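You operate a simulated robot arm through the tools that you are given. There is no shell and no other tool.

The job below is to be done with a simulated robot arm. You get a single attempt, and the scene is never put back.

Task
Swap the shaker's coarse sieve for the medium one and clamp up again.
Fine: the coarse one goes on the bench; swing arm over, both knobs tight. Where these are worked on the way, their far stop is far enough and under half their travel is too little: swing arm.
Where things are to end (x, y in the base frame): coarse sieve within 6 cm of [34, 27].

It is judged by the outcome, as a careful person would: the job done as asked, and still so three seconds after it is handed in. It fails if anything else is knocked over, pushed out of place, dropped, spilled or broken.

Robot
A 6-joint arm with a two-finger parallel gripper, fixed in place. Base frame: the origin is at the foot of the arm, x ahead of it, y to its left, z up; the work surface is at about z = 86. Readings come in cm, rad, newtons and seconds.
With the tool pointing down near the work surface it reaches from about 36 to 82 cm from the base axis. Its first joint turns from -2.897 to 2.897 rad. Payload 3.91 kg.
The TCP is the grasp point between the finger pads, 3 cm short of the fingertips. In the tool frame z runs along the fingers and y along their closing line. Largest opening 11 cm; finger width 2, thickness 1; the body of the gripper, 4.8 by 11.2 cm, starts 5.5 cm behind the TCP.
Orientation is that of the tool frame in the base frame, as a unit quaternion [x, y, z, w]. With the fingers straight down and closing along the base's y, the tool's x points along the base's -x, its y along +y and its z along -z.

Tools
- The arm moves only by the tool arm_command. Its argument "commands" is a list of rows, each a list of 7 numbers: the shift along the tool's x, y, z in units of 150 mm (1.0 is 150 mm), then the turn, a rotation vector about the tool's x, y, z in units of 120 degrees (1.0 is 120 degrees), then the opening, from 0 (shut) to 1 (fully open). In form: [[x, y, z, ax, ay, az, jaw], ...]. A call has 1 to 20 rows; each row is the pose to reach, as a shift and turn from the pose commanded when the call began, along the tool's axes at that moment. A call with a number of a shift or a turn outside -1 to 1 is refused whole. Each row takes 0.2 s and may step no farther than 5 cm and 0.15 rad from the row before; otherwise, or with a gripper value out of range, the whole call is refused. Where a pose cannot be reached the arm comes as near as it can. A force on the tool above 60 N (or 10 N above the force at the start of the call, whichever is more), or a blocked arm, ends the call early, and 0.2 s more pass. Each finger travels about 4.5 cm/s and halts on what it meets, pressing with about 25 N; the grip force reading is that of the motor and also rises with nothing between the fingers. The clock runs only during rows and for 0.2 s after the last one: add rows that repeat a pose to give the fingers time. The reply holds the time, the measured pose of the TCP, the force on the tool along the base axes, the opening and the grip force, in the units named above and with some noise, with the torque about the TCP (base axes, N m) and any sound that the robot's microphone picked up.
- Cameras (640 x 400 px; columns grow to the right, rows downward): "scene" is fixed at [21.84, 64.97, 181.59]; the picture's right is [-0.96, -0.27, 0.00], its down [-0.23, 0.80, -0.56] and it looks along [0.15, -0.54, -0.83] (base axes); focal length 281 px, centre (320, 200). "wrist" rides on the gripper at [7.7, 0.7, -11.4] in the tool frame; the picture's right is [-0.09, 1.00, 0.00], its down [-0.80, -0.07, -0.59] and it looks along [-0.59, -0.05, 0.80] (tool axes); focal length 270 px, centre (320, 200). There is no depth. A picture from a camera that has moved, and an enlarged one, comes with that camera's place and axes in the base frame and with its lens.
- capture(camera): a new picture of that camera. The clock stands still meanwhile.
- move_column(by): slides the trunk up (or, below 0, down) by that many cm; the arm rides with it, the base frame stays. It gives what a move gives, with no picture.
- zoom(camera, box): a new picture of the part [left, top, right, bottom] of that camera's present view, enlarged. The clock stands still meanwhile.
- finish_job(): hands the job in; it is judged then, once.

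Places have to be worked out from the pictures, the camera data and where the tool is seen. Open the gripper and draw the arm clear of the work before you hand the job in, unless the task says otherwise.

The tools are called after "Call:" as name(argument=value, ...) on one line, values as JSON. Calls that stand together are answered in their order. arm_command: Moves the arm, as the interface text tells. Its arguments: {"type":"object","properties":{"commands":{"type":"array","items":{"type":"array","items":{"type":"number"}}}},"required":["commands"]} The other tools are called the same way: move_column (by) slides the trunk up or down; capture (camera) takes a picture; zoom (camera, box) takes an enlarged picture of a part of a camera's view; finish_job () hands the job in.

At the start:

```text
time: 0.0
eef_pos: [37.58, 19.44, 146.31]
tcp_rot: [-0.001, 1.0, 0.0, 0.0]
wrist_force: [-0.6, 0.2, -0.1]
moment: [-0.02, 0.0, -0.01]
width: 11.01
grip_force: 0.1
trunk travel left (down, up): [-57.5, 3.5]
```

scene: 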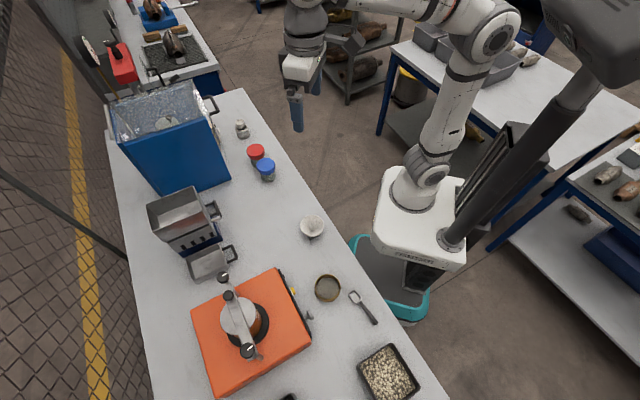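
wrist: 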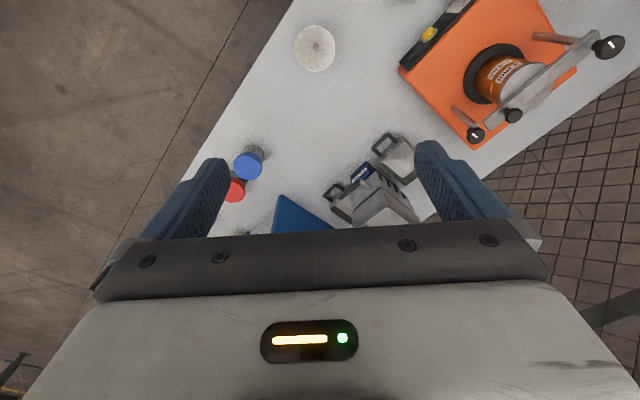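

The pictures show an orange shaker with a clamp bar over a sieve, and another sieve lying on the bench beside it. I'll zoom in on the shaker and its surroundings.

Call:
zoom(camera="scene", box=[180, 250, 340, 400])

Call:
zoom(camera="scene", box=[280, 200, 440, 400])

Call:
zoom(camera="wrist", box=[380, 0, 640, 160])

```text
2.67 times, centred on (260, 325) of scene
camera zoom: at [21.84, 64.97, 181.59], right [-0.96, -0.27, 0.0], down [-0.23, 0.8, -0.56], along [0.15, -0.54, -0.83], focal length 749 px, centre (480, -133)
```

zoom: 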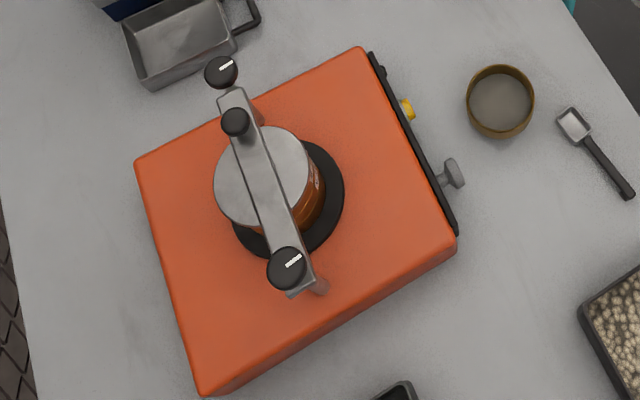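

```text
2.00 times, centred on (360, 300) of scene
camera zoom: at [21.84, 64.97, 181.59], right [-0.96, -0.27, 0.0], down [-0.23, 0.8, -0.56], along [0.15, -0.54, -0.83], focal length 562 px, centre (240, 0)
```

zoom: 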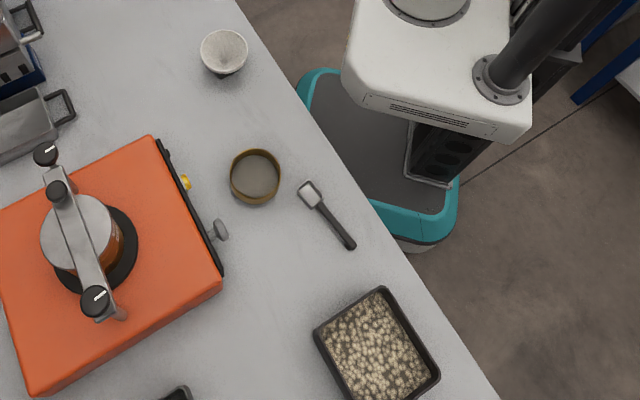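

```text
2.46 times, centred on (510, 80) of wrist
camera zoom: at [29.89, 20.27, 157.78], right [0.09, 1.0, 0.0], down [0.8, -0.07, 0.59], along [0.59, -0.05, -0.8], focal length 665 px, centre (-148, 495)
```

zoom: 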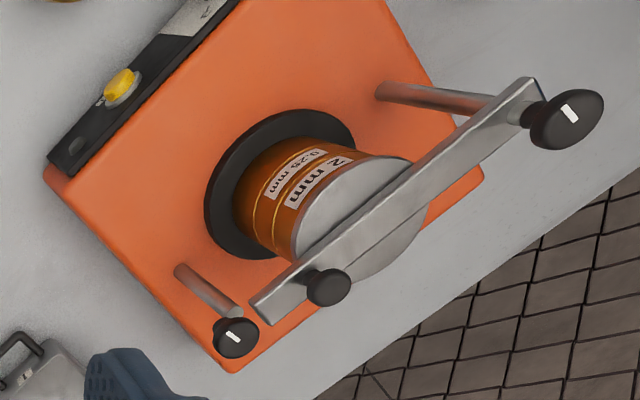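

The 2 mm (coarse) sieve is on top of the stack, with 0.25 mm below it, and the loose brass ring at about (27, 37) is probably the medium sieve. The knobs come out at about (53, 48, 109) and (39, 62, 113). I'll move the wrist camera closer to see the clamp mechanism.

Call:
arm_command(commands=[[-0.06, 0.2, 0.06, 0, 0, 0, 1], [-0.12, 0.4, 0.12, 0, 0, 0, 1], [-0.18, 0.6, 0.18, 0, 0, 0, 1], [-0.24, 0.8, 0.24, 0, 0, 0, 1], [-0.3, 1.0, 0.3, 0, 0, 0, 1]])

Call:
capture(camera="wrist")

```text
time: 1.2
eef_pos: [42.1, 34.58, 141.79]
tcp_rot: [0.0, 1.0, 0.0, 0.0]
wrist_force: [-1.0, -0.2, -0.2]
moment: [0.0, 0.03, 0.06]
width: 10.99
grip_force: 0.0
trunk travel left (down, up): [-57.5, 3.5]
```

```text
taken
camera wrist: at [34.5, 35.49, 153.37], right [0.09, 1.0, 0.0], down [0.8, -0.07, 0.59], along [0.59, -0.05, -0.8], focal length 270 px, centre (320, 200)
```

wrist: 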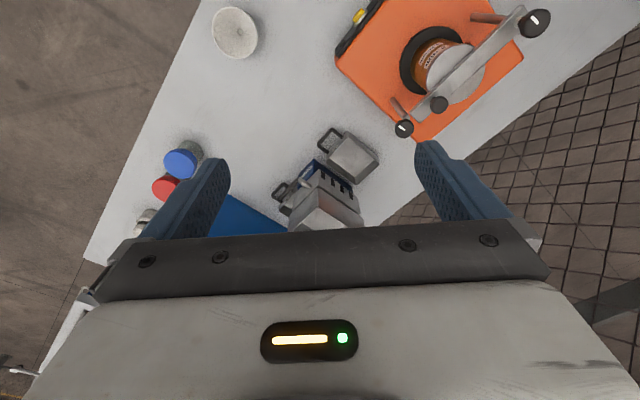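

Call:
zoom(camera="wrist", box=[380, 0, 560, 145])

```text
2.76 times, centred on (470, 72) of wrist
camera zoom: at [34.5, 35.49, 153.37], right [0.09, 1.0, 0.0], down [0.8, -0.07, 0.59], along [0.59, -0.05, -0.8], focal length 746 px, centre (-94, 552)
```

zoom: 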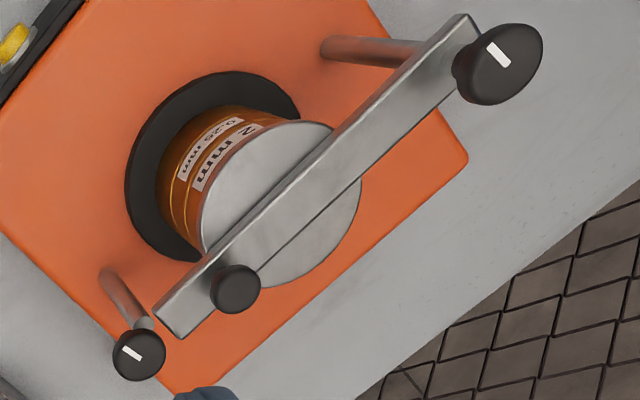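

The bar pivots at the right-hand post and has a small plain handle near its free end. I'll yaw the tool to about 50° and come lower for an oblique view of the stack and both knobs.

Call:
arm_command(commands=[[0.11, -0.04, 0.14, 0, 0, -0.0694, 1], [0.22, -0.08, 0.28, 0, 0, -0.1389, 1], [0.33, -0.12, 0.42, 0, 0, -0.2083, 1], [0.44, -0.16, 0.56, 0, 0, -0.2778, 1], [0.55, -0.2, 0.7, 0, 0, -0.3472, 1], [0.66, -0.24, 0.84, 0, 0, -0.4167, 1], [0.77, -0.28, 0.98, 0, 0, -0.4167, 1]])

Call:
arm_command(commands=[[0, 0, 0.2, 0, 0, 0, 1], [0, 0, 0.4, 0, 0, 0, 1], [0, 0, 0.6, 0, 0, 0, 1], [0, 0, 0.8, 0, 0, 0, 1]])

Call:
capture(camera="wrist")

```text
time: 2.8
eef_pos: [30.37, 30.29, 127.01]
tcp_rot: [-0.423, 0.906, 0.0, 0.0]
wrist_force: [-0.3, -1.0, 0.1]
moment: [-0.01, -0.04, 0.0]
width: 10.99
grip_force: 0.1
trunk travel left (down, up): [-57.5, 3.5]
```

```text
time: 3.8
eef_pos: [30.4, 30.29, 115.11]
tcp_rot: [-0.422, 0.907, -0.001, 0.001]
wrist_force: [0.4, 0.5, 0.4]
moment: [-0.01, -0.02, -0.05]
width: 11.0
grip_force: 0.1
trunk travel left (down, up): [-57.5, 3.5]
```

```text
taken
camera wrist: at [24.99, 24.98, 126.65], right [-0.71, 0.71, 0.0], down [0.57, 0.57, 0.59], along [0.42, 0.42, -0.8], focal length 270 px, centre (320, 200)
```

wrist: 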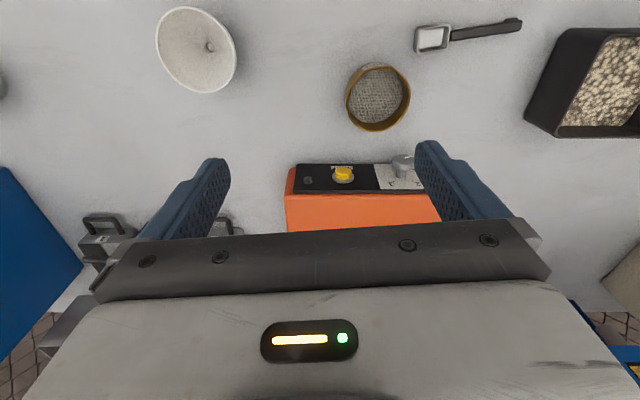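

The wrist view is upside down, with the gripper blocking whatever lies ahead. I'll zoom on the brass ring, then tilt the tool forward for a flatter look at the shaker.

Call:
zoom(camera="wrist", box=[320, 40, 440, 150])

Call:
arm_command(commands=[[0.05, 0, -0.1, 0, -0.07, 0, 1], [0.1, 0, -0.2, 0, -0.14, 0, 1], [0.15, 0, -0.3, 0, -0.21, 0, 1], [0.2, 0, -0.4, 0, -0.28, 0, 1], [0.2, 0, -0.5, 0, -0.333, 0, 1]])

Call:
capture(camera="wrist")

```text
3.64 times, centred on (380, 95) of wrist
camera zoom: at [24.99, 24.98, 126.65], right [-0.71, 0.71, 0.0], down [0.57, 0.57, 0.59], along [0.42, 0.42, -0.8], focal length 983 px, centre (102, 582)
```

zoom: 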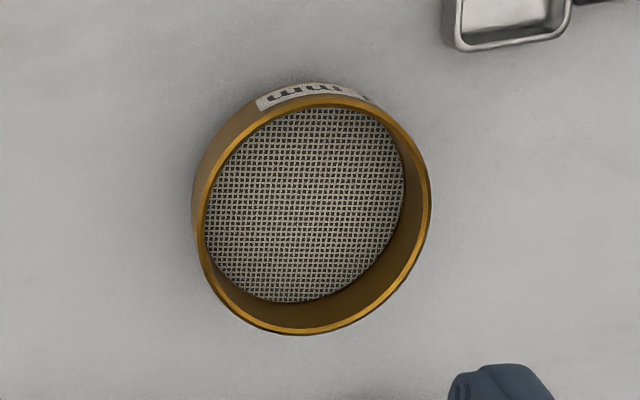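

```text
time: 5.0
eef_pos: [28.5, 27.87, 122.56]
tcp_rot: [-0.398, 0.851, 0.145, 0.31]
wrist_force: [0.2, -0.2, 0.5]
moment: [0.04, -0.03, 0.0]
width: 11.0
grip_force: 0.1
trunk travel left (down, up): [-57.5, 3.5]
```

```text
taken
camera wrist: at [19.57, 18.36, 126.42], right [-0.72, 0.69, 0.06], down [0.2, 0.13, 0.97], along [0.66, 0.71, -0.23], focal length 270 px, centre (320, 200)
```

wrist: 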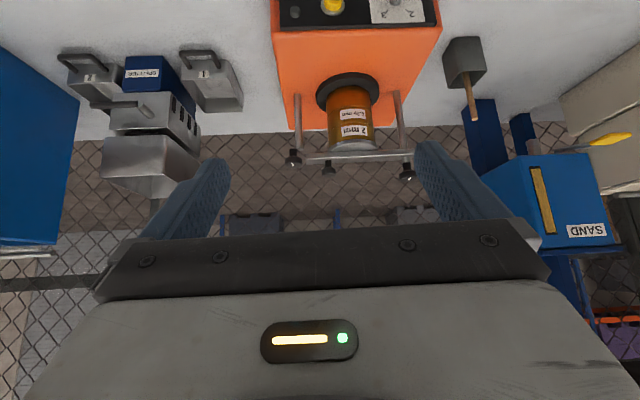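

Call:
zoom(camera="wrist", box=[260, 60, 440, 190])

Call:
zoom(camera="wrist", box=[310, 60, 400, 160])

Call:
zoom(camera="wrist", box=[265, 0, 445, 60])

```text
3.08 times, centred on (350, 125) of wrist
camera zoom: at [19.57, 18.36, 126.42], right [-0.72, 0.69, 0.06], down [0.2, 0.13, 0.97], along [0.66, 0.71, -0.23], focal length 832 px, centre (228, 431)
```

zoom: 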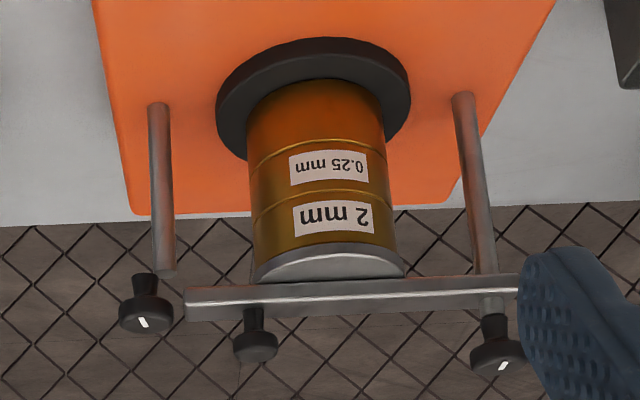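

```text
4.00 times, centred on (355, 110) of wrist
camera zoom: at [19.57, 18.36, 126.42], right [-0.72, 0.69, 0.06], down [0.2, 0.13, 0.97], along [0.66, 0.71, -0.23], focal length 1081 px, centre (180, 560)
```

zoom: 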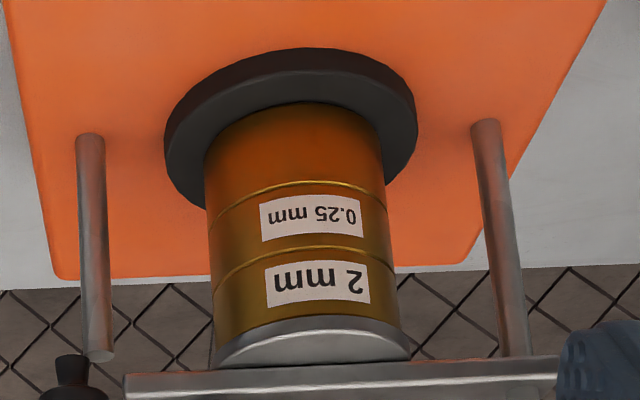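

```text
3.56 times, centred on (355, 30) of wrist
camera zoom: at [19.57, 18.36, 126.42], right [-0.72, 0.69, 0.06], down [0.2, 0.13, 0.97], along [0.66, 0.71, -0.23], focal length 961 px, centre (196, 804)
```

zoom: 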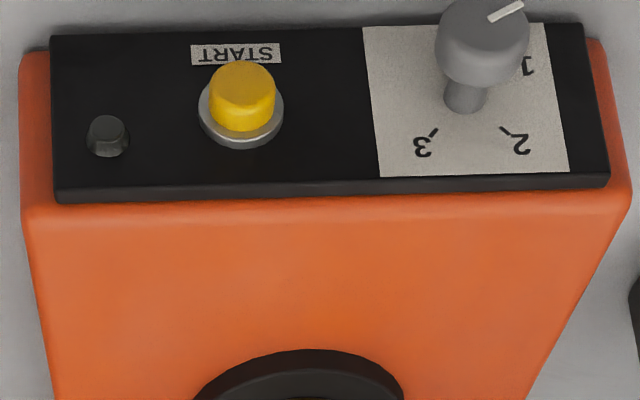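

The layout is now clear. From base up it is pan, 0.25 mm sieve, 2 mm sieve (about z 103.7–106.8), then a thin lid under the bar (about 108). Knob R is on the pivot post at (39.3, 63.2, 112) and knob L is at (53.4, 48.5, 108.5). I'll level the tool and head above knob R at a safe height.

Call:
arm_command(commands=[[0, 0, 0, 0, 0.0667, 0, 1], [0, 0, 0, 0, 0.1333, 0, 1], [0, 0, 0, 0, 0.2, 0, 1], [0, 0, 0, 0, 0.2667, 0, 1], [0, 0, 0, 0, 0.333, 0, 1]])

Call:
arm_command(commands=[[-0.25, 0.12, 0, 0, 0, 0, 1], [-0.5, 0.24, 0, 0, 0, 0, 1], [-0.75, 0.36, 0, 0, 0, 0, 1], [-1, 0.48, 0, 0, 0, 0, 1]])

Call:
capture(camera="wrist")

```text
time: 6.2
eef_pos: [28.62, 27.99, 122.6]
tcp_rot: [-0.422, 0.906, 0.0, -0.001]
wrist_force: [-0.6, -0.2, -0.2]
moment: [0.03, 0.02, 0.0]
width: 11.02
grip_force: 0.0
trunk travel left (down, up): [-57.5, 3.5]
```

```text
time: 7.2
eef_pos: [32.72, 44.31, 122.65]
tcp_rot: [-0.423, 0.906, -0.001, 0.0]
wrist_force: [-0.1, 0.6, -0.2]
moment: [0.0, -0.01, -0.01]
width: 10.99
grip_force: 0.0
trunk travel left (down, up): [-57.5, 3.5]
```

```text
taken
camera wrist: at [27.37, 39.03, 134.17], right [-0.71, 0.71, 0.0], down [0.57, 0.57, 0.59], along [0.42, 0.42, -0.8], focal length 270 px, centre (320, 200)
```

wrist: 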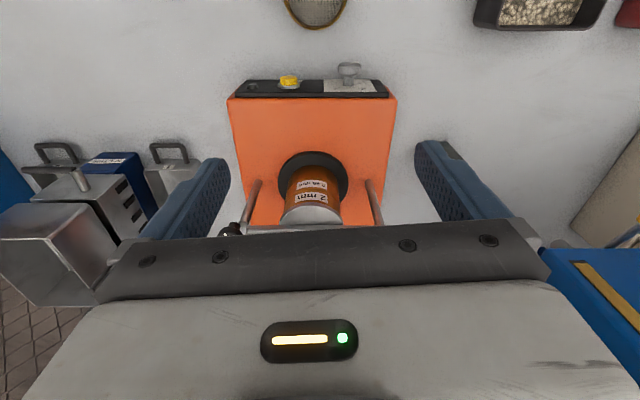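

I'll continue to a spot above knob R and look straight down at it.

Call:
arm_command(commands=[[-0.25, 0.1, 0, 0, 0, 0, 1], [-0.5, 0.2, 0, 0, 0, 0, 1], [-0.75, 0.3, 0, 0, 0, 0, 1], [-1, 0.4, 0, 0, 0, 0, 1]])

Call:
arm_command(commands=[[-0.125, 0.04, 0, 0, 0, 0, 1], [-0.25, 0.073, 0, 0, 0, 0, 1]])

Call:
capture(camera="wrist")

Call:
zoom(camera="wrist", box=[200, 60, 440, 210])

```text
time: 8.2
eef_pos: [37.95, 59.48, 122.53]
tcp_rot: [-0.423, 0.906, 0.0, -0.002]
wrist_force: [0.5, 0.6, -0.3]
moment: [-0.02, 0.04, 0.0]
width: 11.0
grip_force: 0.0
trunk travel left (down, up): [-57.5, 3.5]
```

```text
time: 8.8
eef_pos: [39.12, 63.23, 122.59]
tcp_rot: [-0.423, 0.906, 0.0, -0.002]
wrist_force: [-0.7, 0.5, -0.4]
moment: [-0.01, 0.01, 0.0]
width: 11.01
grip_force: 0.1
trunk travel left (down, up): [-57.5, 3.5]
```

```text
taken
camera wrist: at [33.86, 57.83, 134.1], right [-0.71, 0.71, 0.0], down [0.57, 0.57, 0.59], along [0.42, 0.42, -0.8], focal length 270 px, centre (320, 200)
```

wrist: 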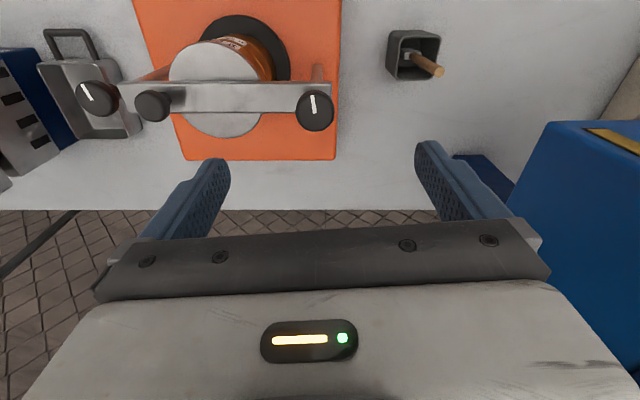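

```text
2.67 times, centred on (320, 135) of wrist
camera zoom: at [33.86, 57.83, 134.1], right [-0.71, 0.71, 0.0], down [0.57, 0.57, 0.59], along [0.42, 0.42, -0.8], focal length 721 px, centre (320, 373)
```

zoom: 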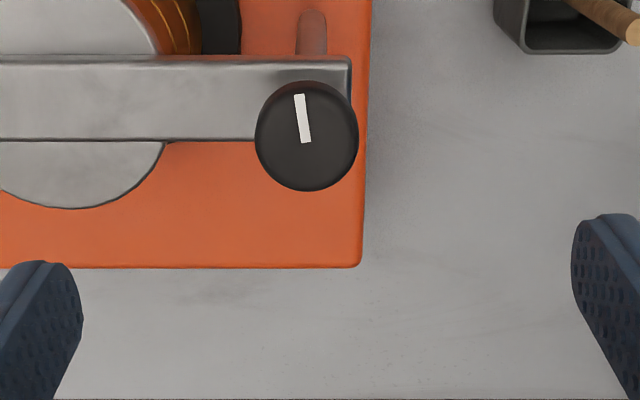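

Knob R's top is at about (39.2, 62.7, 112.6) and is about 3.1 cm across. I'll turn the tool back 40° for stroke room, descend around the knob, and close on it.

Call:
arm_command(commands=[[0.005, -0.005, 0.1, 0, 0, 0.0667, 1], [0.01, -0.01, 0.2, 0, 0, 0.1333, 1], [0.02, -0.02, 0.3, 0, 0, 0.2, 1], [0.024, -0.029, 0.4, 0, 0, 0.2667, 1], [0.024, -0.029, 0.5, 0, 0, 0.3333, 1], [0.024, -0.029, 0.613, 0, 0, 0.3333, 1]])

Call:
capture(camera="wrist")

```text
time: 10.2
eef_pos: [39.46, 62.49, 113.51]
tcp_rot: [-0.086, 0.996, 0.0, 0.0]
wrist_force: [-0.4, -0.2, 0.2]
moment: [-0.04, -0.03, 0.01]
width: 10.99
grip_force: 0.1
trunk travel left (down, up): [-57.5, 3.5]
```

```text
taken
camera wrist: at [31.78, 61.97, 124.94], right [-0.08, 1.0, 0.0], down [0.8, 0.07, 0.59], along [0.59, 0.05, -0.8], focal length 270 px, centre (320, 200)
```

wrist: 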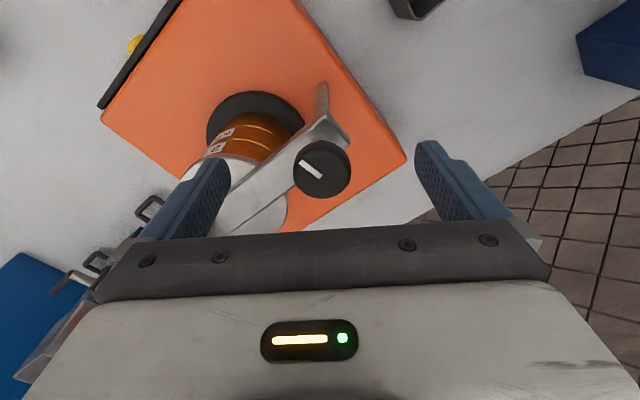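

The knob sits between the fingers, about 0.5 cm towards the base from the TCP. I'll shift slightly and close.

Call:
arm_command(commands=[[0.033, 0, 0, 0, 0, 0, 1], [0.033, 0, 0, 0, 0, 0, 0], [0.033, 0, 0, 0, 0, 0, 0], [0.033, 0, 0, 0, 0, 0, 0], [0.033, 0, 0, 0, 0, 0, 0], [0.033, 0, 0, 0, 0, 0, 0], [0.033, 0, 0, 0, 0, 0, 0]])

Call:
capture(camera="wrist")

```text
time: 11.8
eef_pos: [38.8, 62.4, 113.46]
tcp_rot: [-0.088, 0.996, 0.0, 0.0]
wrist_force: [-0.8, 6.9, 1.4]
moment: [0.35, 0.08, 0.04]
width: 3.15
grip_force: 45.0
trunk travel left (down, up): [-57.5, 3.5]
```

```text
taken
camera wrist: at [31.27, 61.97, 124.95], right [-0.09, 1.0, 0.0], down [0.8, 0.07, 0.59], along [0.59, 0.05, -0.8], focal length 270 px, centre (320, 200)
```

wrist: 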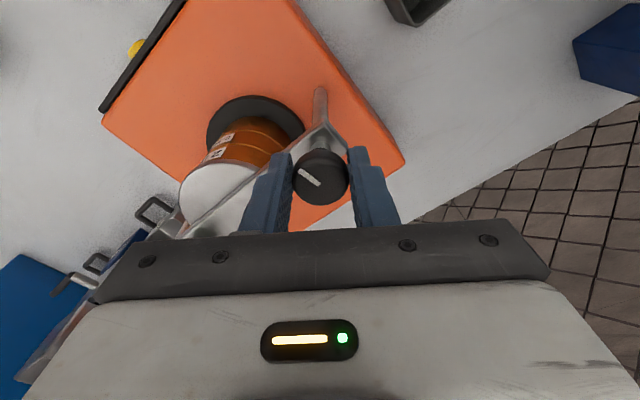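

Knob R is gripped at 3.15 cm wide. I'll nudge +y to relieve the side load and turn counter-clockwise (seen from above) in small steps, watching the torque.

Call:
arm_command(commands=[[0, 0.013, 0, 0, 0, 0, 0], [0, 0.013, 0, 0, 0, -0.06, 0], [0, 0.013, 0, 0, 0, -0.12, 0], [0, 0.013, 0, 0, 0, -0.18, 0], [0, 0.013, 0, 0, 0, -0.24, 0]])

Call:
capture(camera="wrist")

Call:
zoom(camera="scene", box=[180, 250, 340, 400])

```text
time: 13.0
eef_pos: [38.85, 62.31, 113.41]
tcp_rot: [-0.333, 0.943, 0.0, 0.0]
wrist_force: [2.3, -7.0, 5.9]
moment: [-0.49, -0.32, -0.04]
width: 3.12
grip_force: 44.8
trunk travel left (down, up): [-57.5, 3.5]
```

```text
taken
camera wrist: at [32.62, 58.2, 124.95], right [-0.56, 0.83, 0.0], down [0.67, 0.45, 0.59], along [0.49, 0.33, -0.8], focal length 270 px, centre (320, 200)
```

wrist: 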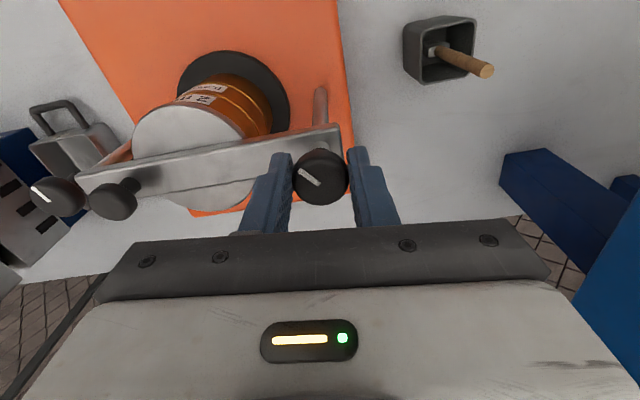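

```text
2.67 times, centred on (260, 325) of scene
camera zoom: at [21.84, 64.97, 181.59], right [-0.96, -0.27, 0.0], down [-0.23, 0.8, -0.56], along [0.15, -0.54, -0.83], focal length 749 px, centre (480, -133)
```

zoom: 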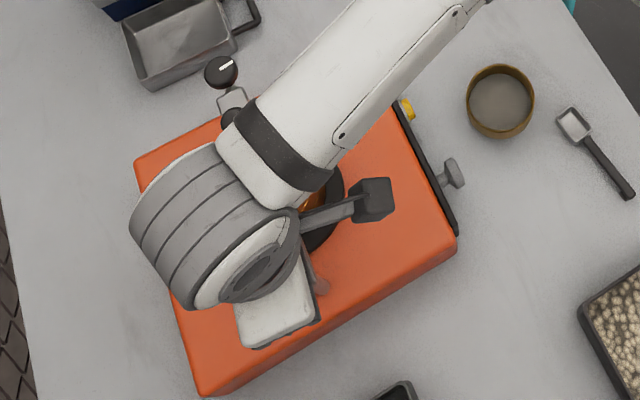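

The knob follows freely with a slight upward push, so it appears to be unscrewing. I'll continue counter-clockwise another 80°, easing the side load and letting it rise a little.

Call:
arm_command(commands=[[0.008, -0.01, -0.007, 0, 0, 0, 0], [0.008, -0.01, -0.007, 0, 0, -0.0667, 0], [0.008, -0.01, -0.007, 0, 0, -0.1333, 0], [0.008, -0.01, -0.007, 0, 0, -0.2, 0], [0.008, -0.01, -0.01, 0, 0, -0.2667, 0], [0.008, -0.01, -0.01, 0, 0, -0.3333, 0], [0.008, -0.01, -0.01, 0, 0, -0.4, 0], [0.008, -0.01, -0.013, 0, 0, -0.4667, 0], [0.008, -0.01, -0.013, 0, 0, -0.5333, 0], [0.008, -0.01, -0.013, 0, 0, -0.6, 0], [0.008, -0.01, -0.013, 0, 0, -0.6667, 0]])

Call:
capture(camera="wrist")

```text
time: 15.4
eef_pos: [39.39, 62.19, 113.5]
tcp_rot: [0.861, -0.509, 0.0, 0.001]
wrist_force: [26.0, -9.0, -8.8]
moment: [-0.87, -0.7, -0.11]
width: 3.13
grip_force: 44.8
trunk travel left (down, up): [-57.5, 3.5]
```

```text
taken
camera wrist: at [42.64, 55.36, 124.96], right [-0.91, -0.4, 0.0], down [-0.32, 0.74, 0.59], along [-0.24, 0.54, -0.8], focal length 270 px, centre (320, 200)
```

wrist: 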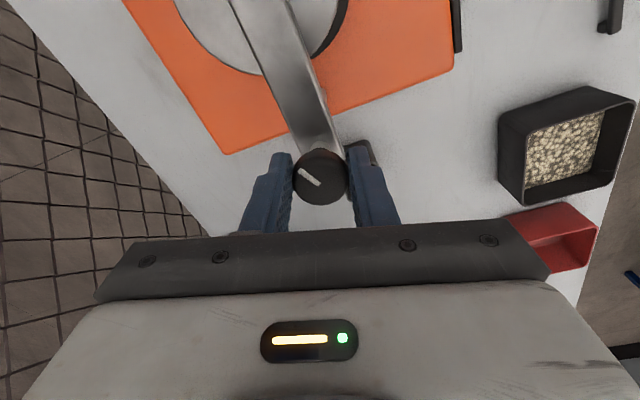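

There is still no stop; the knob has turned about 109° with a lateral load building up from slight off-centre rotation. I'll re-centre and turn a bit further to feel for a stop.

Call:
arm_command(commands=[[0.019, -0.02, 0.01, 0, 0, 0, 0], [0.019, -0.02, 0.01, 0, 0, -0.0667, 0], [0.019, -0.02, 0.01, 0, 0, -0.1333, 0], [0.019, -0.02, 0.01, 0, 0, -0.2, 0]])

Call:
capture(camera="wrist")

```text
time: 16.4
eef_pos: [39.48, 62.34, 113.4]
tcp_rot: [0.948, -0.318, -0.001, -0.001]
wrist_force: [15.0, 3.8, 0.9]
moment: [0.16, -0.08, -0.04]
width: 3.12
grip_force: 45.2
trunk travel left (down, up): [-57.5, 3.5]
```

```text
taken
camera wrist: at [45.35, 57.28, 124.93], right [-0.67, -0.74, 0.0], down [-0.6, 0.54, 0.6], along [-0.44, 0.4, -0.8], focal length 270 px, centre (320, 200)
```

wrist: 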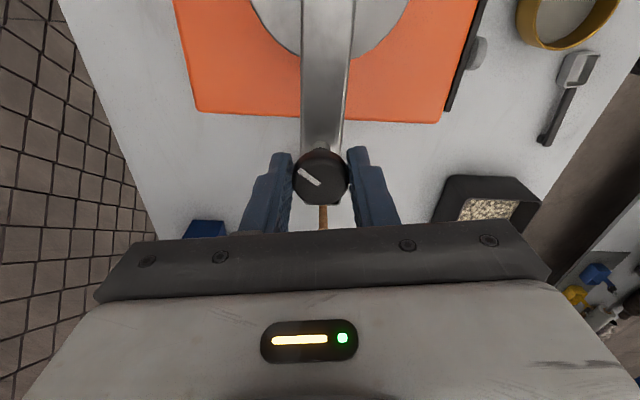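

Still free at about 133° of turn with no stop. I'll re-centre again and keep turning.

Call:
arm_command(commands=[[0.011, -0.013, 0, 0, 0, 0, 0], [0.011, -0.013, 0, 0, 0, -0.0667, 0], [0.011, -0.013, 0, 0, 0, -0.1333, 0], [0.011, -0.013, 0, 0, 0, -0.2, 0], [0.011, -0.013, 0, 0, 0, -0.2667, 0], [0.011, -0.013, 0, 0, 0, -0.3333, 0], [0.011, -0.013, 0, 0, 0, -0.4, 0]])

Call:
capture(camera="wrist")

```text
time: 18.0
eef_pos: [39.59, 62.61, 113.31]
tcp_rot: [0.995, 0.095, 0.001, -0.002]
wrist_force: [8.0, 27.7, 12.8]
moment: [0.48, -0.07, -0.7]
width: 3.17
grip_force: 44.9
trunk travel left (down, up): [-57.5, 3.5]
```

```text
taken
camera wrist: at [47.33, 63.55, 124.89], right [0.1, -0.99, 0.0], down [-0.8, -0.08, 0.59], along [-0.59, -0.06, -0.81], focal length 270 px, centre (320, 200)
```

wrist: 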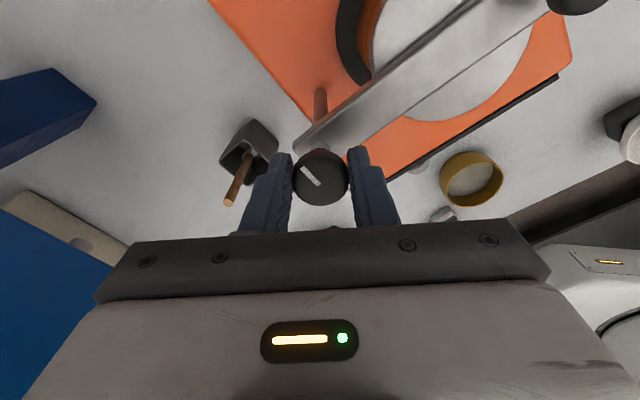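

Torque jumped to -0.7 N·m at about 180° of turn, so knob R is at its loose stop. I'll release it and lift.

Call:
arm_command(commands=[[0, 0, 0, 0, 0, 0.02, 0.5], [0, 0, 0, 0, 0, 0.02, 1], [0, 0, 0, 0, 0, 0.02, 1], [0, 0, 0, 0, 0, 0.02, 1], [0, 0, 0, 0, 0, 0.02, 1], [0, 0, -0.25, 0, 0, 0.02, 1], [0, 0, -0.5, 0, 0, 0.02, 1], [0, 0, -0.667, 0, 0, 0.02, 1]])

Call:
capture(camera="wrist")

```text
time: 19.8
eef_pos: [39.55, 62.2, 123.38]
tcp_rot: [0.997, 0.073, 0.0, 0.001]
wrist_force: [0.0, 0.4, 0.0]
moment: [-0.05, -0.01, 0.0]
width: 10.99
grip_force: 0.0
trunk travel left (down, up): [-57.5, 3.5]
```

```text
taken
camera wrist: at [47.29, 62.81, 134.93], right [0.06, -1.0, 0.0], down [-0.8, -0.05, 0.59], along [-0.59, -0.04, -0.8], focal length 270 px, centre (320, 200)
```

wrist: 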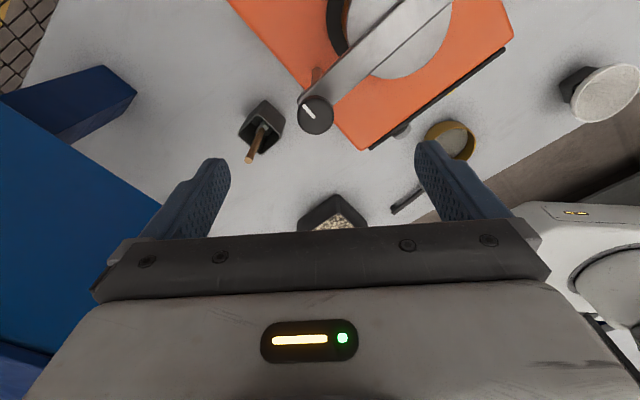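

Knob R's centre is at (39.5, 62.65). I'll move above knob L while turning the tool to about 88° yaw, so the fingers can clear the bar end.

Call:
arm_command(commands=[[0.065, 0.082, 0, 0, 0, 0.0695, 1], [0.13, 0.163, 0, 0, 0, 0.139, 1], [0.195, 0.245, 0, 0, 0, 0.2083, 1], [0.26, 0.327, 0, 0, 0, 0.2777, 1], [0.325, 0.408, 0, 0, 0, 0.347, 1], [0.39, 0.49, 0, 0, 0, 0.4165, 1], [0.455, 0.572, 0, 0, 0, 0.486, 1], [0.52, 0.653, 0, 0, 0, 0.5553, 1], [0.585, 0.735, 0, 0, 0, 0.6248, 1], [0.65, 0.817, 0, 0, 0, 0.694, 1], [0.715, 0.898, 0, 0, 0, 0.7637, 1], [0.78, 0.98, 0, 0, 0, 0.833, 1]])

Call:
capture(camera="wrist")

Call:
zoom(camera="wrist", box=[240, 60, 440, 200])

```text
time: 22.4
eef_pos: [53.24, 49.38, 123.36]
tcp_rot: [-0.697, 0.717, 0.0, 0.0]
wrist_force: [0.2, -0.7, 0.4]
moment: [0.02, -0.01, -0.02]
width: 11.02
grip_force: 0.1
trunk travel left (down, up): [-57.5, 3.5]
```

```text
taken
camera wrist: at [52.39, 41.88, 134.92], right [-0.99, 0.12, 0.0], down [0.09, 0.8, 0.59], along [0.07, 0.59, -0.8], focal length 270 px, centre (320, 200)
```

wrist: 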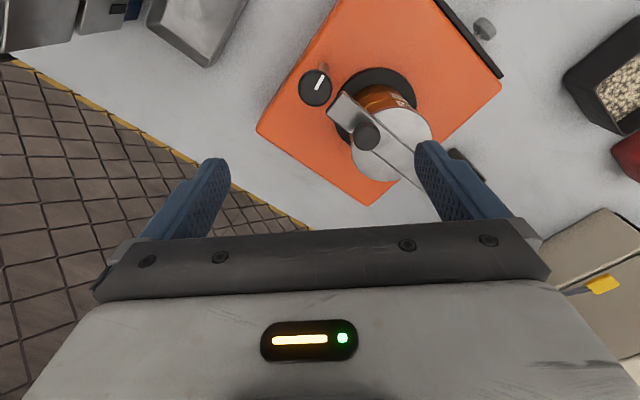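

```text
2.86 times, centred on (340, 130) of wrist
camera zoom: at [52.39, 41.88, 134.92], right [-0.99, 0.12, 0.0], down [0.09, 0.8, 0.59], along [0.07, 0.59, -0.8], focal length 772 px, centre (263, 400)
```

zoom: 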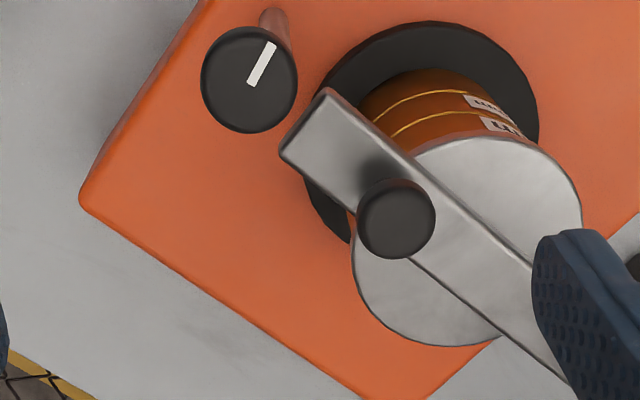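

Knob L is at (53.5, 48.3), its top at about z 109, with the bar end just beside it. I'll set the yaw to 98° (closing line clear of the bar) and descend part-way to check the height relationship.

Call:
arm_command(commands=[[0.03, -0.01, 0.2, 0, 0, -0.04, 0.7], [0.071, -0.019, 0.4, 0, 0, -0.08, 0.7], [0.071, -0.019, 0.6, 0, 0, -0.08, 0.7], [0.071, -0.019, 0.72, 0, 0, -0.08, 0.7]])

Call:
capture(camera="wrist")

Call:
zoom(camera="wrist", box=[220, 90, 440, 230])

```text
time: 23.4
eef_pos: [53.58, 48.42, 112.53]
tcp_rot: [0.756, -0.655, 0.0, 0.001]
wrist_force: [-0.9, 0.3, 0.2]
moment: [0.0, 0.0, -0.01]
width: 7.71
grip_force: 0.0
trunk travel left (down, up): [-57.5, 3.5]
```

```text
taken
camera wrist: at [54.04, 40.86, 124.06], right [-1.0, -0.05, 0.0], down [-0.04, 0.8, 0.59], along [-0.03, 0.59, -0.8], focal length 270 px, centre (320, 200)
```

wrist: 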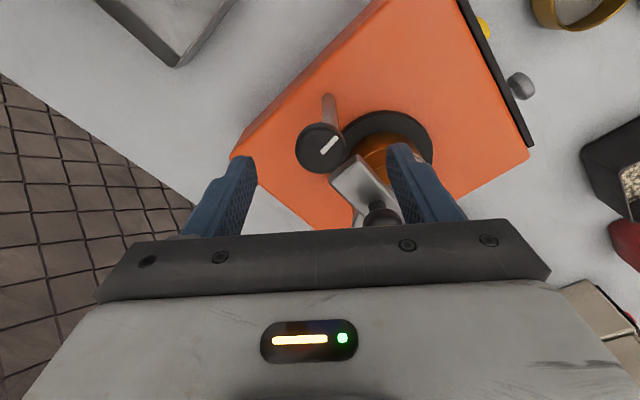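

```text
2.86 times, centred on (330, 160) of wrist
camera zoom: at [54.04, 40.86, 124.06], right [-1.0, -0.05, 0.0], down [-0.04, 0.8, 0.59], along [-0.03, 0.59, -0.8], focal length 772 px, centre (291, 314)
```

zoom: 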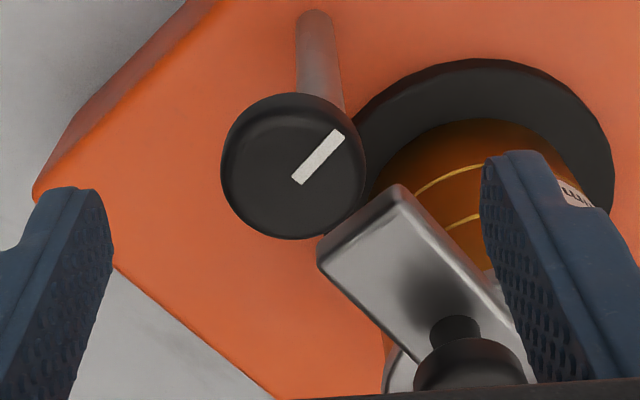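

Knob L is centred at about (53.6, 48.05). I'll drop to put the fingertips at about z 108, close on the knob, and do a first counter-clockwise stroke.

Call:
arm_command(commands=[[0.022, 0.003, 0.05, 0, 0, 0, 0.7], [0.022, 0.003, 0.1, 0, 0, 0, 0.7], [0.022, 0.003, 0.1, 0, 0, 0, 0], [0.022, 0.003, 0.1, 0, 0, 0, 0], [0.022, 0.003, 0.1, 0, 0, 0, 0], [0.022, 0.003, 0.1, 0, 0, 0, 0], [0.022, 0.003, 0.1, 0, 0, 0, 0]])

Call:
zoom(camera="wrist", box=[220, 90, 440, 230])

```text
time: 25.0
eef_pos: [53.65, 48.12, 111.21]
tcp_rot: [0.755, -0.656, 0.0, 0.0]
wrist_force: [-0.2, 0.2, -2.0]
moment: [0.1, 0.01, 0.01]
width: 3.12
grip_force: 45.4
trunk travel left (down, up): [-57.5, 3.5]
```

```text
2.86 times, centred on (330, 160) of wrist
camera zoom: at [54.04, 40.55, 122.65], right [-1.0, -0.05, 0.0], down [-0.04, 0.8, 0.59], along [-0.03, 0.59, -0.8], focal length 772 px, centre (291, 314)
```

zoom: 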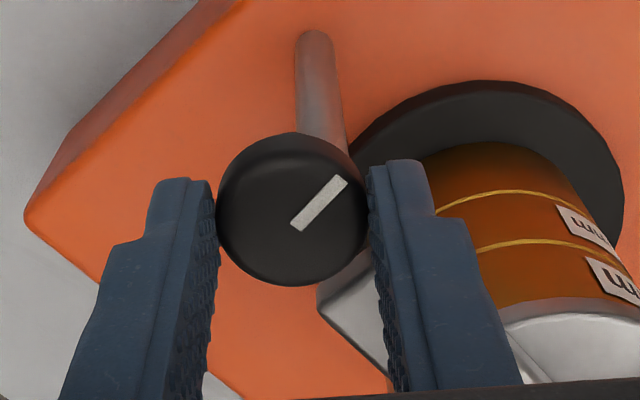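

Gripped cleanly with very little side force. Turning counter-clockwise about 72°.

Call:
arm_command(commands=[[0, 0, 0, 0, 0, -0.0667, 0], [0, 0, 0, 0, 0, -0.1333, 0], [0, 0, 0, 0, 0, -0.2, 0], [0, 0, 0, 0, 0, -0.2667, 0], [0, 0, 0, 0, 0, -0.3333, 0], [0, 0, 0, 0, 0, -0.4, 0], [0, 0, 0, 0, 0, -0.4667, 0], [0, 0, 0, 0, 0, -0.5333, 0], [0, 0, 0, 0, 0, -0.6, 0]])

Call:
zoom(camera="wrist", box=[220, 90, 440, 230])

```text
time: 27.0
eef_pos: [53.69, 48.32, 111.09]
tcp_rot: [0.996, -0.085, 0.0, 0.0]
wrist_force: [16.9, 21.2, 16.5]
moment: [1.09, 0.34, -0.04]
width: 3.08
grip_force: 44.5
trunk travel left (down, up): [-57.5, 3.5]
```

```text
2.86 times, centred on (330, 160) of wrist
camera zoom: at [61.22, 46.39, 122.66], right [-0.26, -0.97, 0.0], down [-0.78, 0.2, 0.59], along [-0.57, 0.15, -0.8], focal length 772 px, centre (291, 314)
```

zoom: 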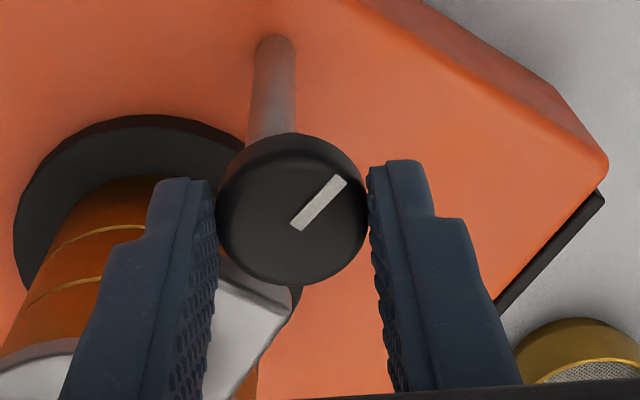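

Turned about 72°, and side force is building, probably a finger touching the bar end. I'll open, lift, rotate back, and regrip for a second stroke.

Call:
arm_command(commands=[[0, 0, 0, 0, 0, 0, 0.6], [0, 0, 0, 0, 0, 0, 0.6], [0, 0, 0, 0, 0, 0, 0.6], [0, 0, -0.2, 0, 0, 0, 0.6], [0, 0, -0.2, 0, 0, 0.0667, 0.6], [0, 0, -0.2, 0, 0, 0.1333, 0.6], [0, 0, -0.2, 0, 0, 0.2, 0.6], [0, 0, -0.2, 0, 0, 0.2667, 0.6], [0, 0, -0.2, 0, 0, 0.3333, 0.6], [0, 0, -0.2, 0, 0, 0.4, 0.6], [0, 0, -0.2, 0, 0, 0.4667, 0.6], [0, 0, -0.2, 0, 0, 0.5333, 0.6], [0, 0, -0.2, 0, 0, 0.6, 0.6]])

Call:
zoom(camera="wrist", box=[220, 90, 440, 230])

```text
time: 29.8
eef_pos: [53.52, 47.96, 114.11]
tcp_rot: [0.754, -0.657, 0.0, 0.0]
wrist_force: [0.4, 0.6, -0.4]
moment: [0.0, 0.02, -0.01]
width: 6.62
grip_force: 0.1
trunk travel left (down, up): [-57.5, 3.5]
```

```text
2.86 times, centred on (330, 160) of wrist
camera zoom: at [53.99, 40.43, 125.62], right [-1.0, -0.05, 0.0], down [-0.04, 0.8, 0.59], along [-0.03, 0.59, -0.8], focal length 772 px, centre (291, 314)
```

zoom: 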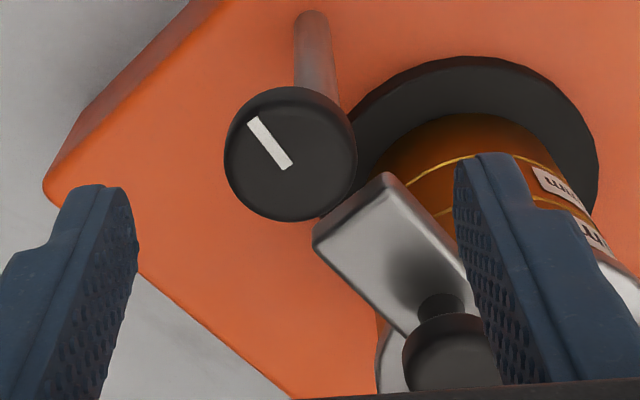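

The mark has moved about 75°. I'll descend with a 0.3 cm re-centring shift, grip and do the second stroke.

Call:
arm_command(commands=[[-0.02, 0, 0.1, 0, 0, 0, 0.6], [-0.02, 0, 0.2, 0, 0, 0, 0.6], [-0.02, 0, 0.2, 0, 0, 0, 0], [-0.02, 0, 0.2, 0, 0, 0, 0], [-0.02, 0, 0.2, 0, 0, 0, 0], [-0.02, 0, 0.2, 0, 0, 0, 0], [-0.02, 0, 0.2, 0, 0, -0.0667, 0], [-0.02, 0, 0.2, 0, 0, -0.1333, 0], [-0.02, 0, 0.2, 0, 0, -0.2, 0], [-0.02, 0, 0.2, 0, 0, -0.2667, 0], [-0.02, 0, 0.2, 0, 0, -0.3333, 0], [-0.02, 0, 0.2, 0, 0, -0.4, 0], [-0.02, 0, 0.2, 0, 0, -0.4667, 0], [-0.02, 0, 0.2, 0, 0, -0.5333, 0], [-0.02, 0, 0.2, 0, 0, -0.6, 0]])

Call:
zoom(camera="wrist", box=[220, 90, 440, 230])

```text
time: 33.0
eef_pos: [53.54, 48.22, 111.09]
tcp_rot: [0.996, -0.086, 0.0, 0.0]
wrist_force: [3.4, -3.2, -2.1]
moment: [-0.27, -0.89, -0.1]
width: 3.12
grip_force: 45.2
trunk travel left (down, up): [-57.5, 3.5]
```

```text
2.86 times, centred on (330, 160) of wrist
camera zoom: at [61.07, 46.46, 122.55], right [-0.26, -0.97, 0.0], down [-0.78, 0.21, 0.6], along [-0.58, 0.15, -0.8], focal length 772 px, centre (291, 314)
```

zoom: 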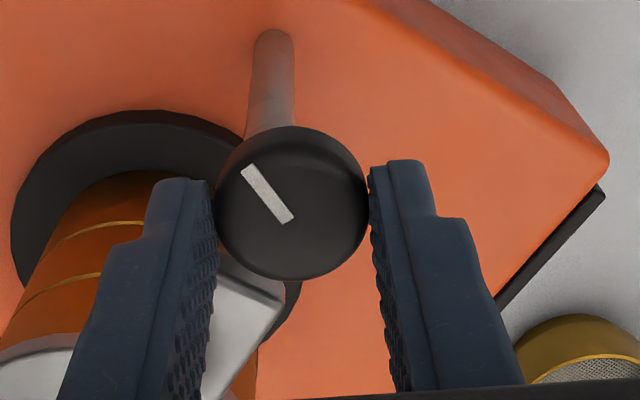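

Lateral forces are now small, with about 146° turned. I'll reset again and do a third stroke until the stop.

Call:
arm_command(commands=[[0, 0, 0, 0, 0, 0, 0.6], [0, 0, 0, 0, 0, 0, 0.6], [0, 0, 0, 0, 0, 0, 0.6], [0, 0, -0.2, 0, 0, 0, 0.6], [0, 0, -0.2, 0, 0, 0.0667, 0.6], [0, 0, -0.2, 0, 0, 0.1333, 0.6], [0, 0, -0.2, 0, 0, 0.2, 0.6], [0, 0, -0.2, 0, 0, 0.2667, 0.6], [0, 0, -0.2, 0, 0, 0.3333, 0.6], [0, 0, -0.2, 0, 0, 0.4, 0.6], [0, 0, -0.2, 0, 0, 0.4667, 0.6], [0, 0, -0.2, 0, 0, 0.5333, 0.6], [0, 0, -0.2, 0, 0, 0.6, 0.6]])

Call:
arm_command(commands=[[0, 0, 0.1, 0, 0, 0, 0.6], [0, 0, 0.2, 0, 0, 0, 0.6], [0, 0, 0.2, 0, 0, 0, 0], [0, 0, 0.2, 0, 0, 0, 0], [0, 0, 0.2, 0, 0, 0, 0], [0, 0, 0.2, 0, 0, 0, 0], [0, 0, 0.2, 0, 0, -0.0667, 0], [0, 0, 0.2, 0, 0, -0.1333, 0], [0, 0, 0.2, 0, 0, -0.2, 0], [0, 0, 0.2, 0, 0, -0.2667, 0], [0, 0, 0.2, 0, 0, -0.3333, 0]])

Call:
zoom(camera="wrist", box=[220, 90, 440, 230])

```text
time: 35.8
eef_pos: [53.49, 48.29, 114.1]
tcp_rot: [0.755, -0.656, 0.0, 0.0]
wrist_force: [-0.7, -0.6, -0.4]
moment: [-0.04, 0.01, 0.01]
width: 6.63
grip_force: 0.2
trunk travel left (down, up): [-57.5, 3.5]
```

```text
time: 38.2
eef_pos: [53.48, 48.45, 111.2]
tcp_rot: [0.934, -0.357, 0.0, -0.001]
wrist_force: [1.1, 0.4, 10.1]
moment: [0.0, 0.07, -0.62]
width: 3.05
grip_force: 45.0
trunk travel left (down, up): [-57.5, 3.5]
```

```text
2.86 times, centred on (330, 160) of wrist
camera zoom: at [58.76, 42.87, 122.77], right [-0.73, -0.68, 0.0], down [-0.55, 0.59, 0.59], along [-0.41, 0.44, -0.8], focal length 772 px, centre (291, 314)
```

zoom: 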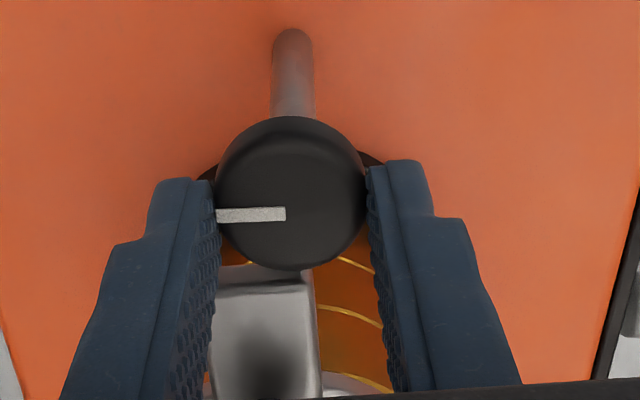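

Torque of -0.62 N·m marks the loose stop for knob L. I'll release, lift, and move above the bar handle at about (49.2, 52.8).

Call:
arm_command(commands=[[0, 0, 0, 0, 0, 0, 0.6], [0, 0, 0, 0, 0, 0, 0.6], [0, 0, 0, 0, 0, 0, 0.6], [0, 0, -0.25, 0, 0, 0, 0.6], [0, 0, -0.5, 0, 0, 0, 0.6], [-0.2, -0.013, -0.5, 0, 0, 0, 0.6], [-0.406, -0.026, -0.5, 0, 0, 0, 0.6]])

Call:
capture(camera="wrist")

Call:
zoom(camera="wrist", box=[220, 60, 440, 200])

```text
time: 39.8
eef_pos: [49.06, 52.75, 118.58]
tcp_rot: [0.934, -0.358, 0.0, 0.0]
wrist_force: [0.3, 0.5, 0.4]
moment: [-0.03, -0.04, -0.02]
width: 6.58
grip_force: 0.1
trunk travel left (down, up): [-57.5, 3.5]
```

```text
taken
camera wrist: at [54.51, 47.31, 130.12], right [-0.73, -0.68, 0.0], down [-0.55, 0.59, 0.59], along [-0.41, 0.43, -0.8], focal length 270 px, centre (320, 200)
```

wrist: 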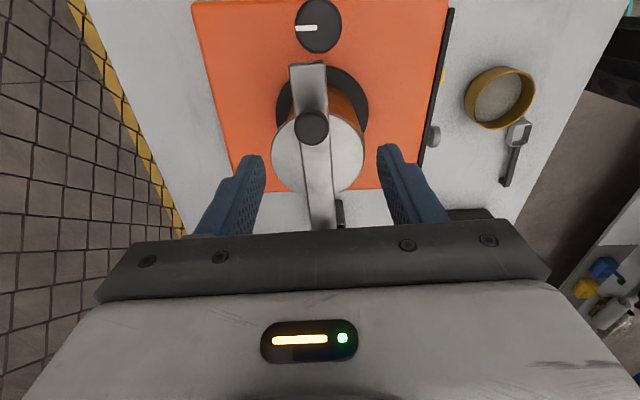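

```text
2.86 times, centred on (330, 130) of wrist
camera zoom: at [54.51, 47.31, 130.12], right [-0.73, -0.68, 0.0], down [-0.55, 0.59, 0.59], along [-0.41, 0.43, -0.8], focal length 772 px, centre (291, 400)
```

zoom: 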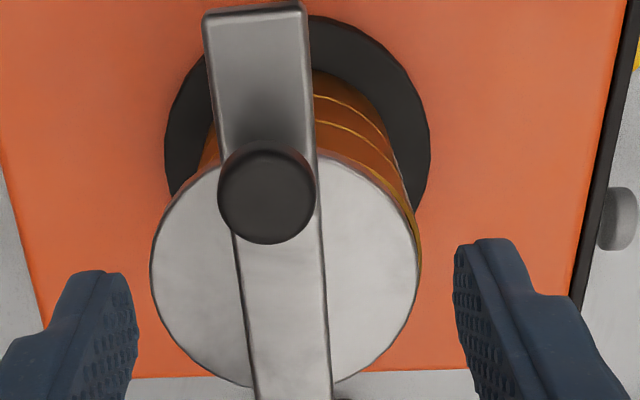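

The handle is at about (49.6, 53.0). I'll shift over it and come down a little to recheck before gripping.

Call:
arm_command(commands=[[0.014, -0.03, 0.12, 0, 0, 0, 0.6], [0.014, -0.03, 0.24, 0, 0, 0, 0.6]])

Call:
zoom(camera="wrist", box=[220, 90, 440, 230])

```text
time: 40.4
eef_pos: [49.6, 52.93, 114.92]
tcp_rot: [0.934, -0.358, 0.001, 0.0]
wrist_force: [-0.3, 0.5, -0.3]
moment: [-0.05, 0.0, -0.02]
width: 6.6
grip_force: 0.0
trunk travel left (down, up): [-57.5, 3.5]
```

```text
2.86 times, centred on (330, 160) of wrist
camera zoom: at [54.89, 47.48, 126.5], right [-0.73, -0.68, 0.0], down [-0.55, 0.59, 0.59], along [-0.41, 0.43, -0.8], focal length 772 px, centre (291, 314)
```

zoom: 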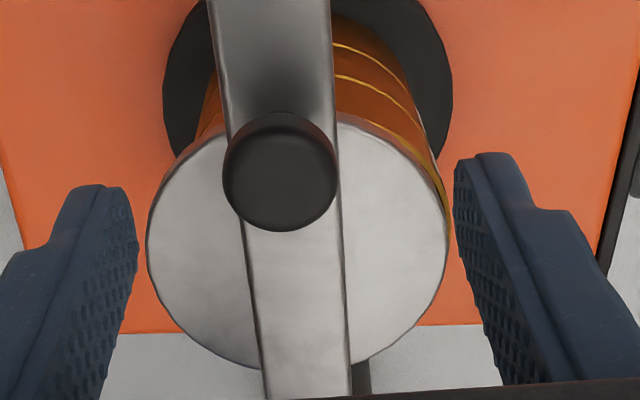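

The handle's centre is at (49.9, 53.15), 2.5 cm across. Descending to grip it just above the bar.

Call:
arm_command(commands=[[0, -0.015, 0.08, 0, 0, 0, 0.6], [0, -0.015, 0.15, 0, 0, 0, 0.6], [0, -0.015, 0.15, 0, 0, 0, 0], [0, -0.015, 0.15, 0, 0, 0, 0], [0, -0.015, 0.15, 0, 0, 0, 0], [0, -0.015, 0.15, 0, 0, 0, 0], [0, -0.015, 0.15, 0, 0, 0, 0]])

Call:
zoom(camera="wrist", box=[220, 90, 440, 230])

```text
time: 42.0
eef_pos: [49.67, 53.02, 112.62]
tcp_rot: [0.934, -0.359, 0.0, 0.0]
wrist_force: [-0.6, -0.3, -0.3]
moment: [-0.04, -0.02, 0.02]
width: 2.53
grip_force: 45.2
trunk travel left (down, up): [-57.5, 3.5]
```

```text
2.86 times, centred on (330, 160) of wrist
camera zoom: at [55.06, 47.5, 124.2], right [-0.73, -0.68, 0.0], down [-0.55, 0.59, 0.59], along [-0.41, 0.43, -0.8], focal length 772 px, centre (291, 314)
```

zoom: 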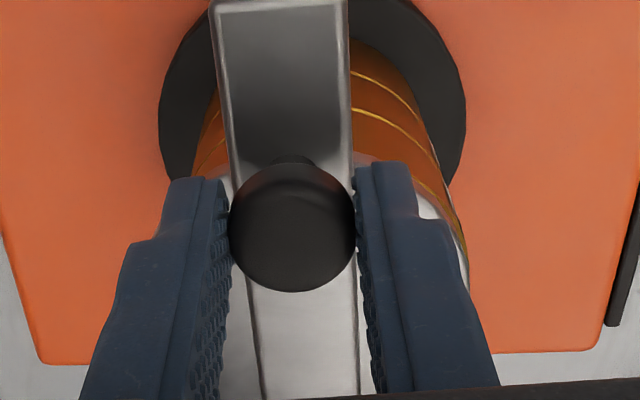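

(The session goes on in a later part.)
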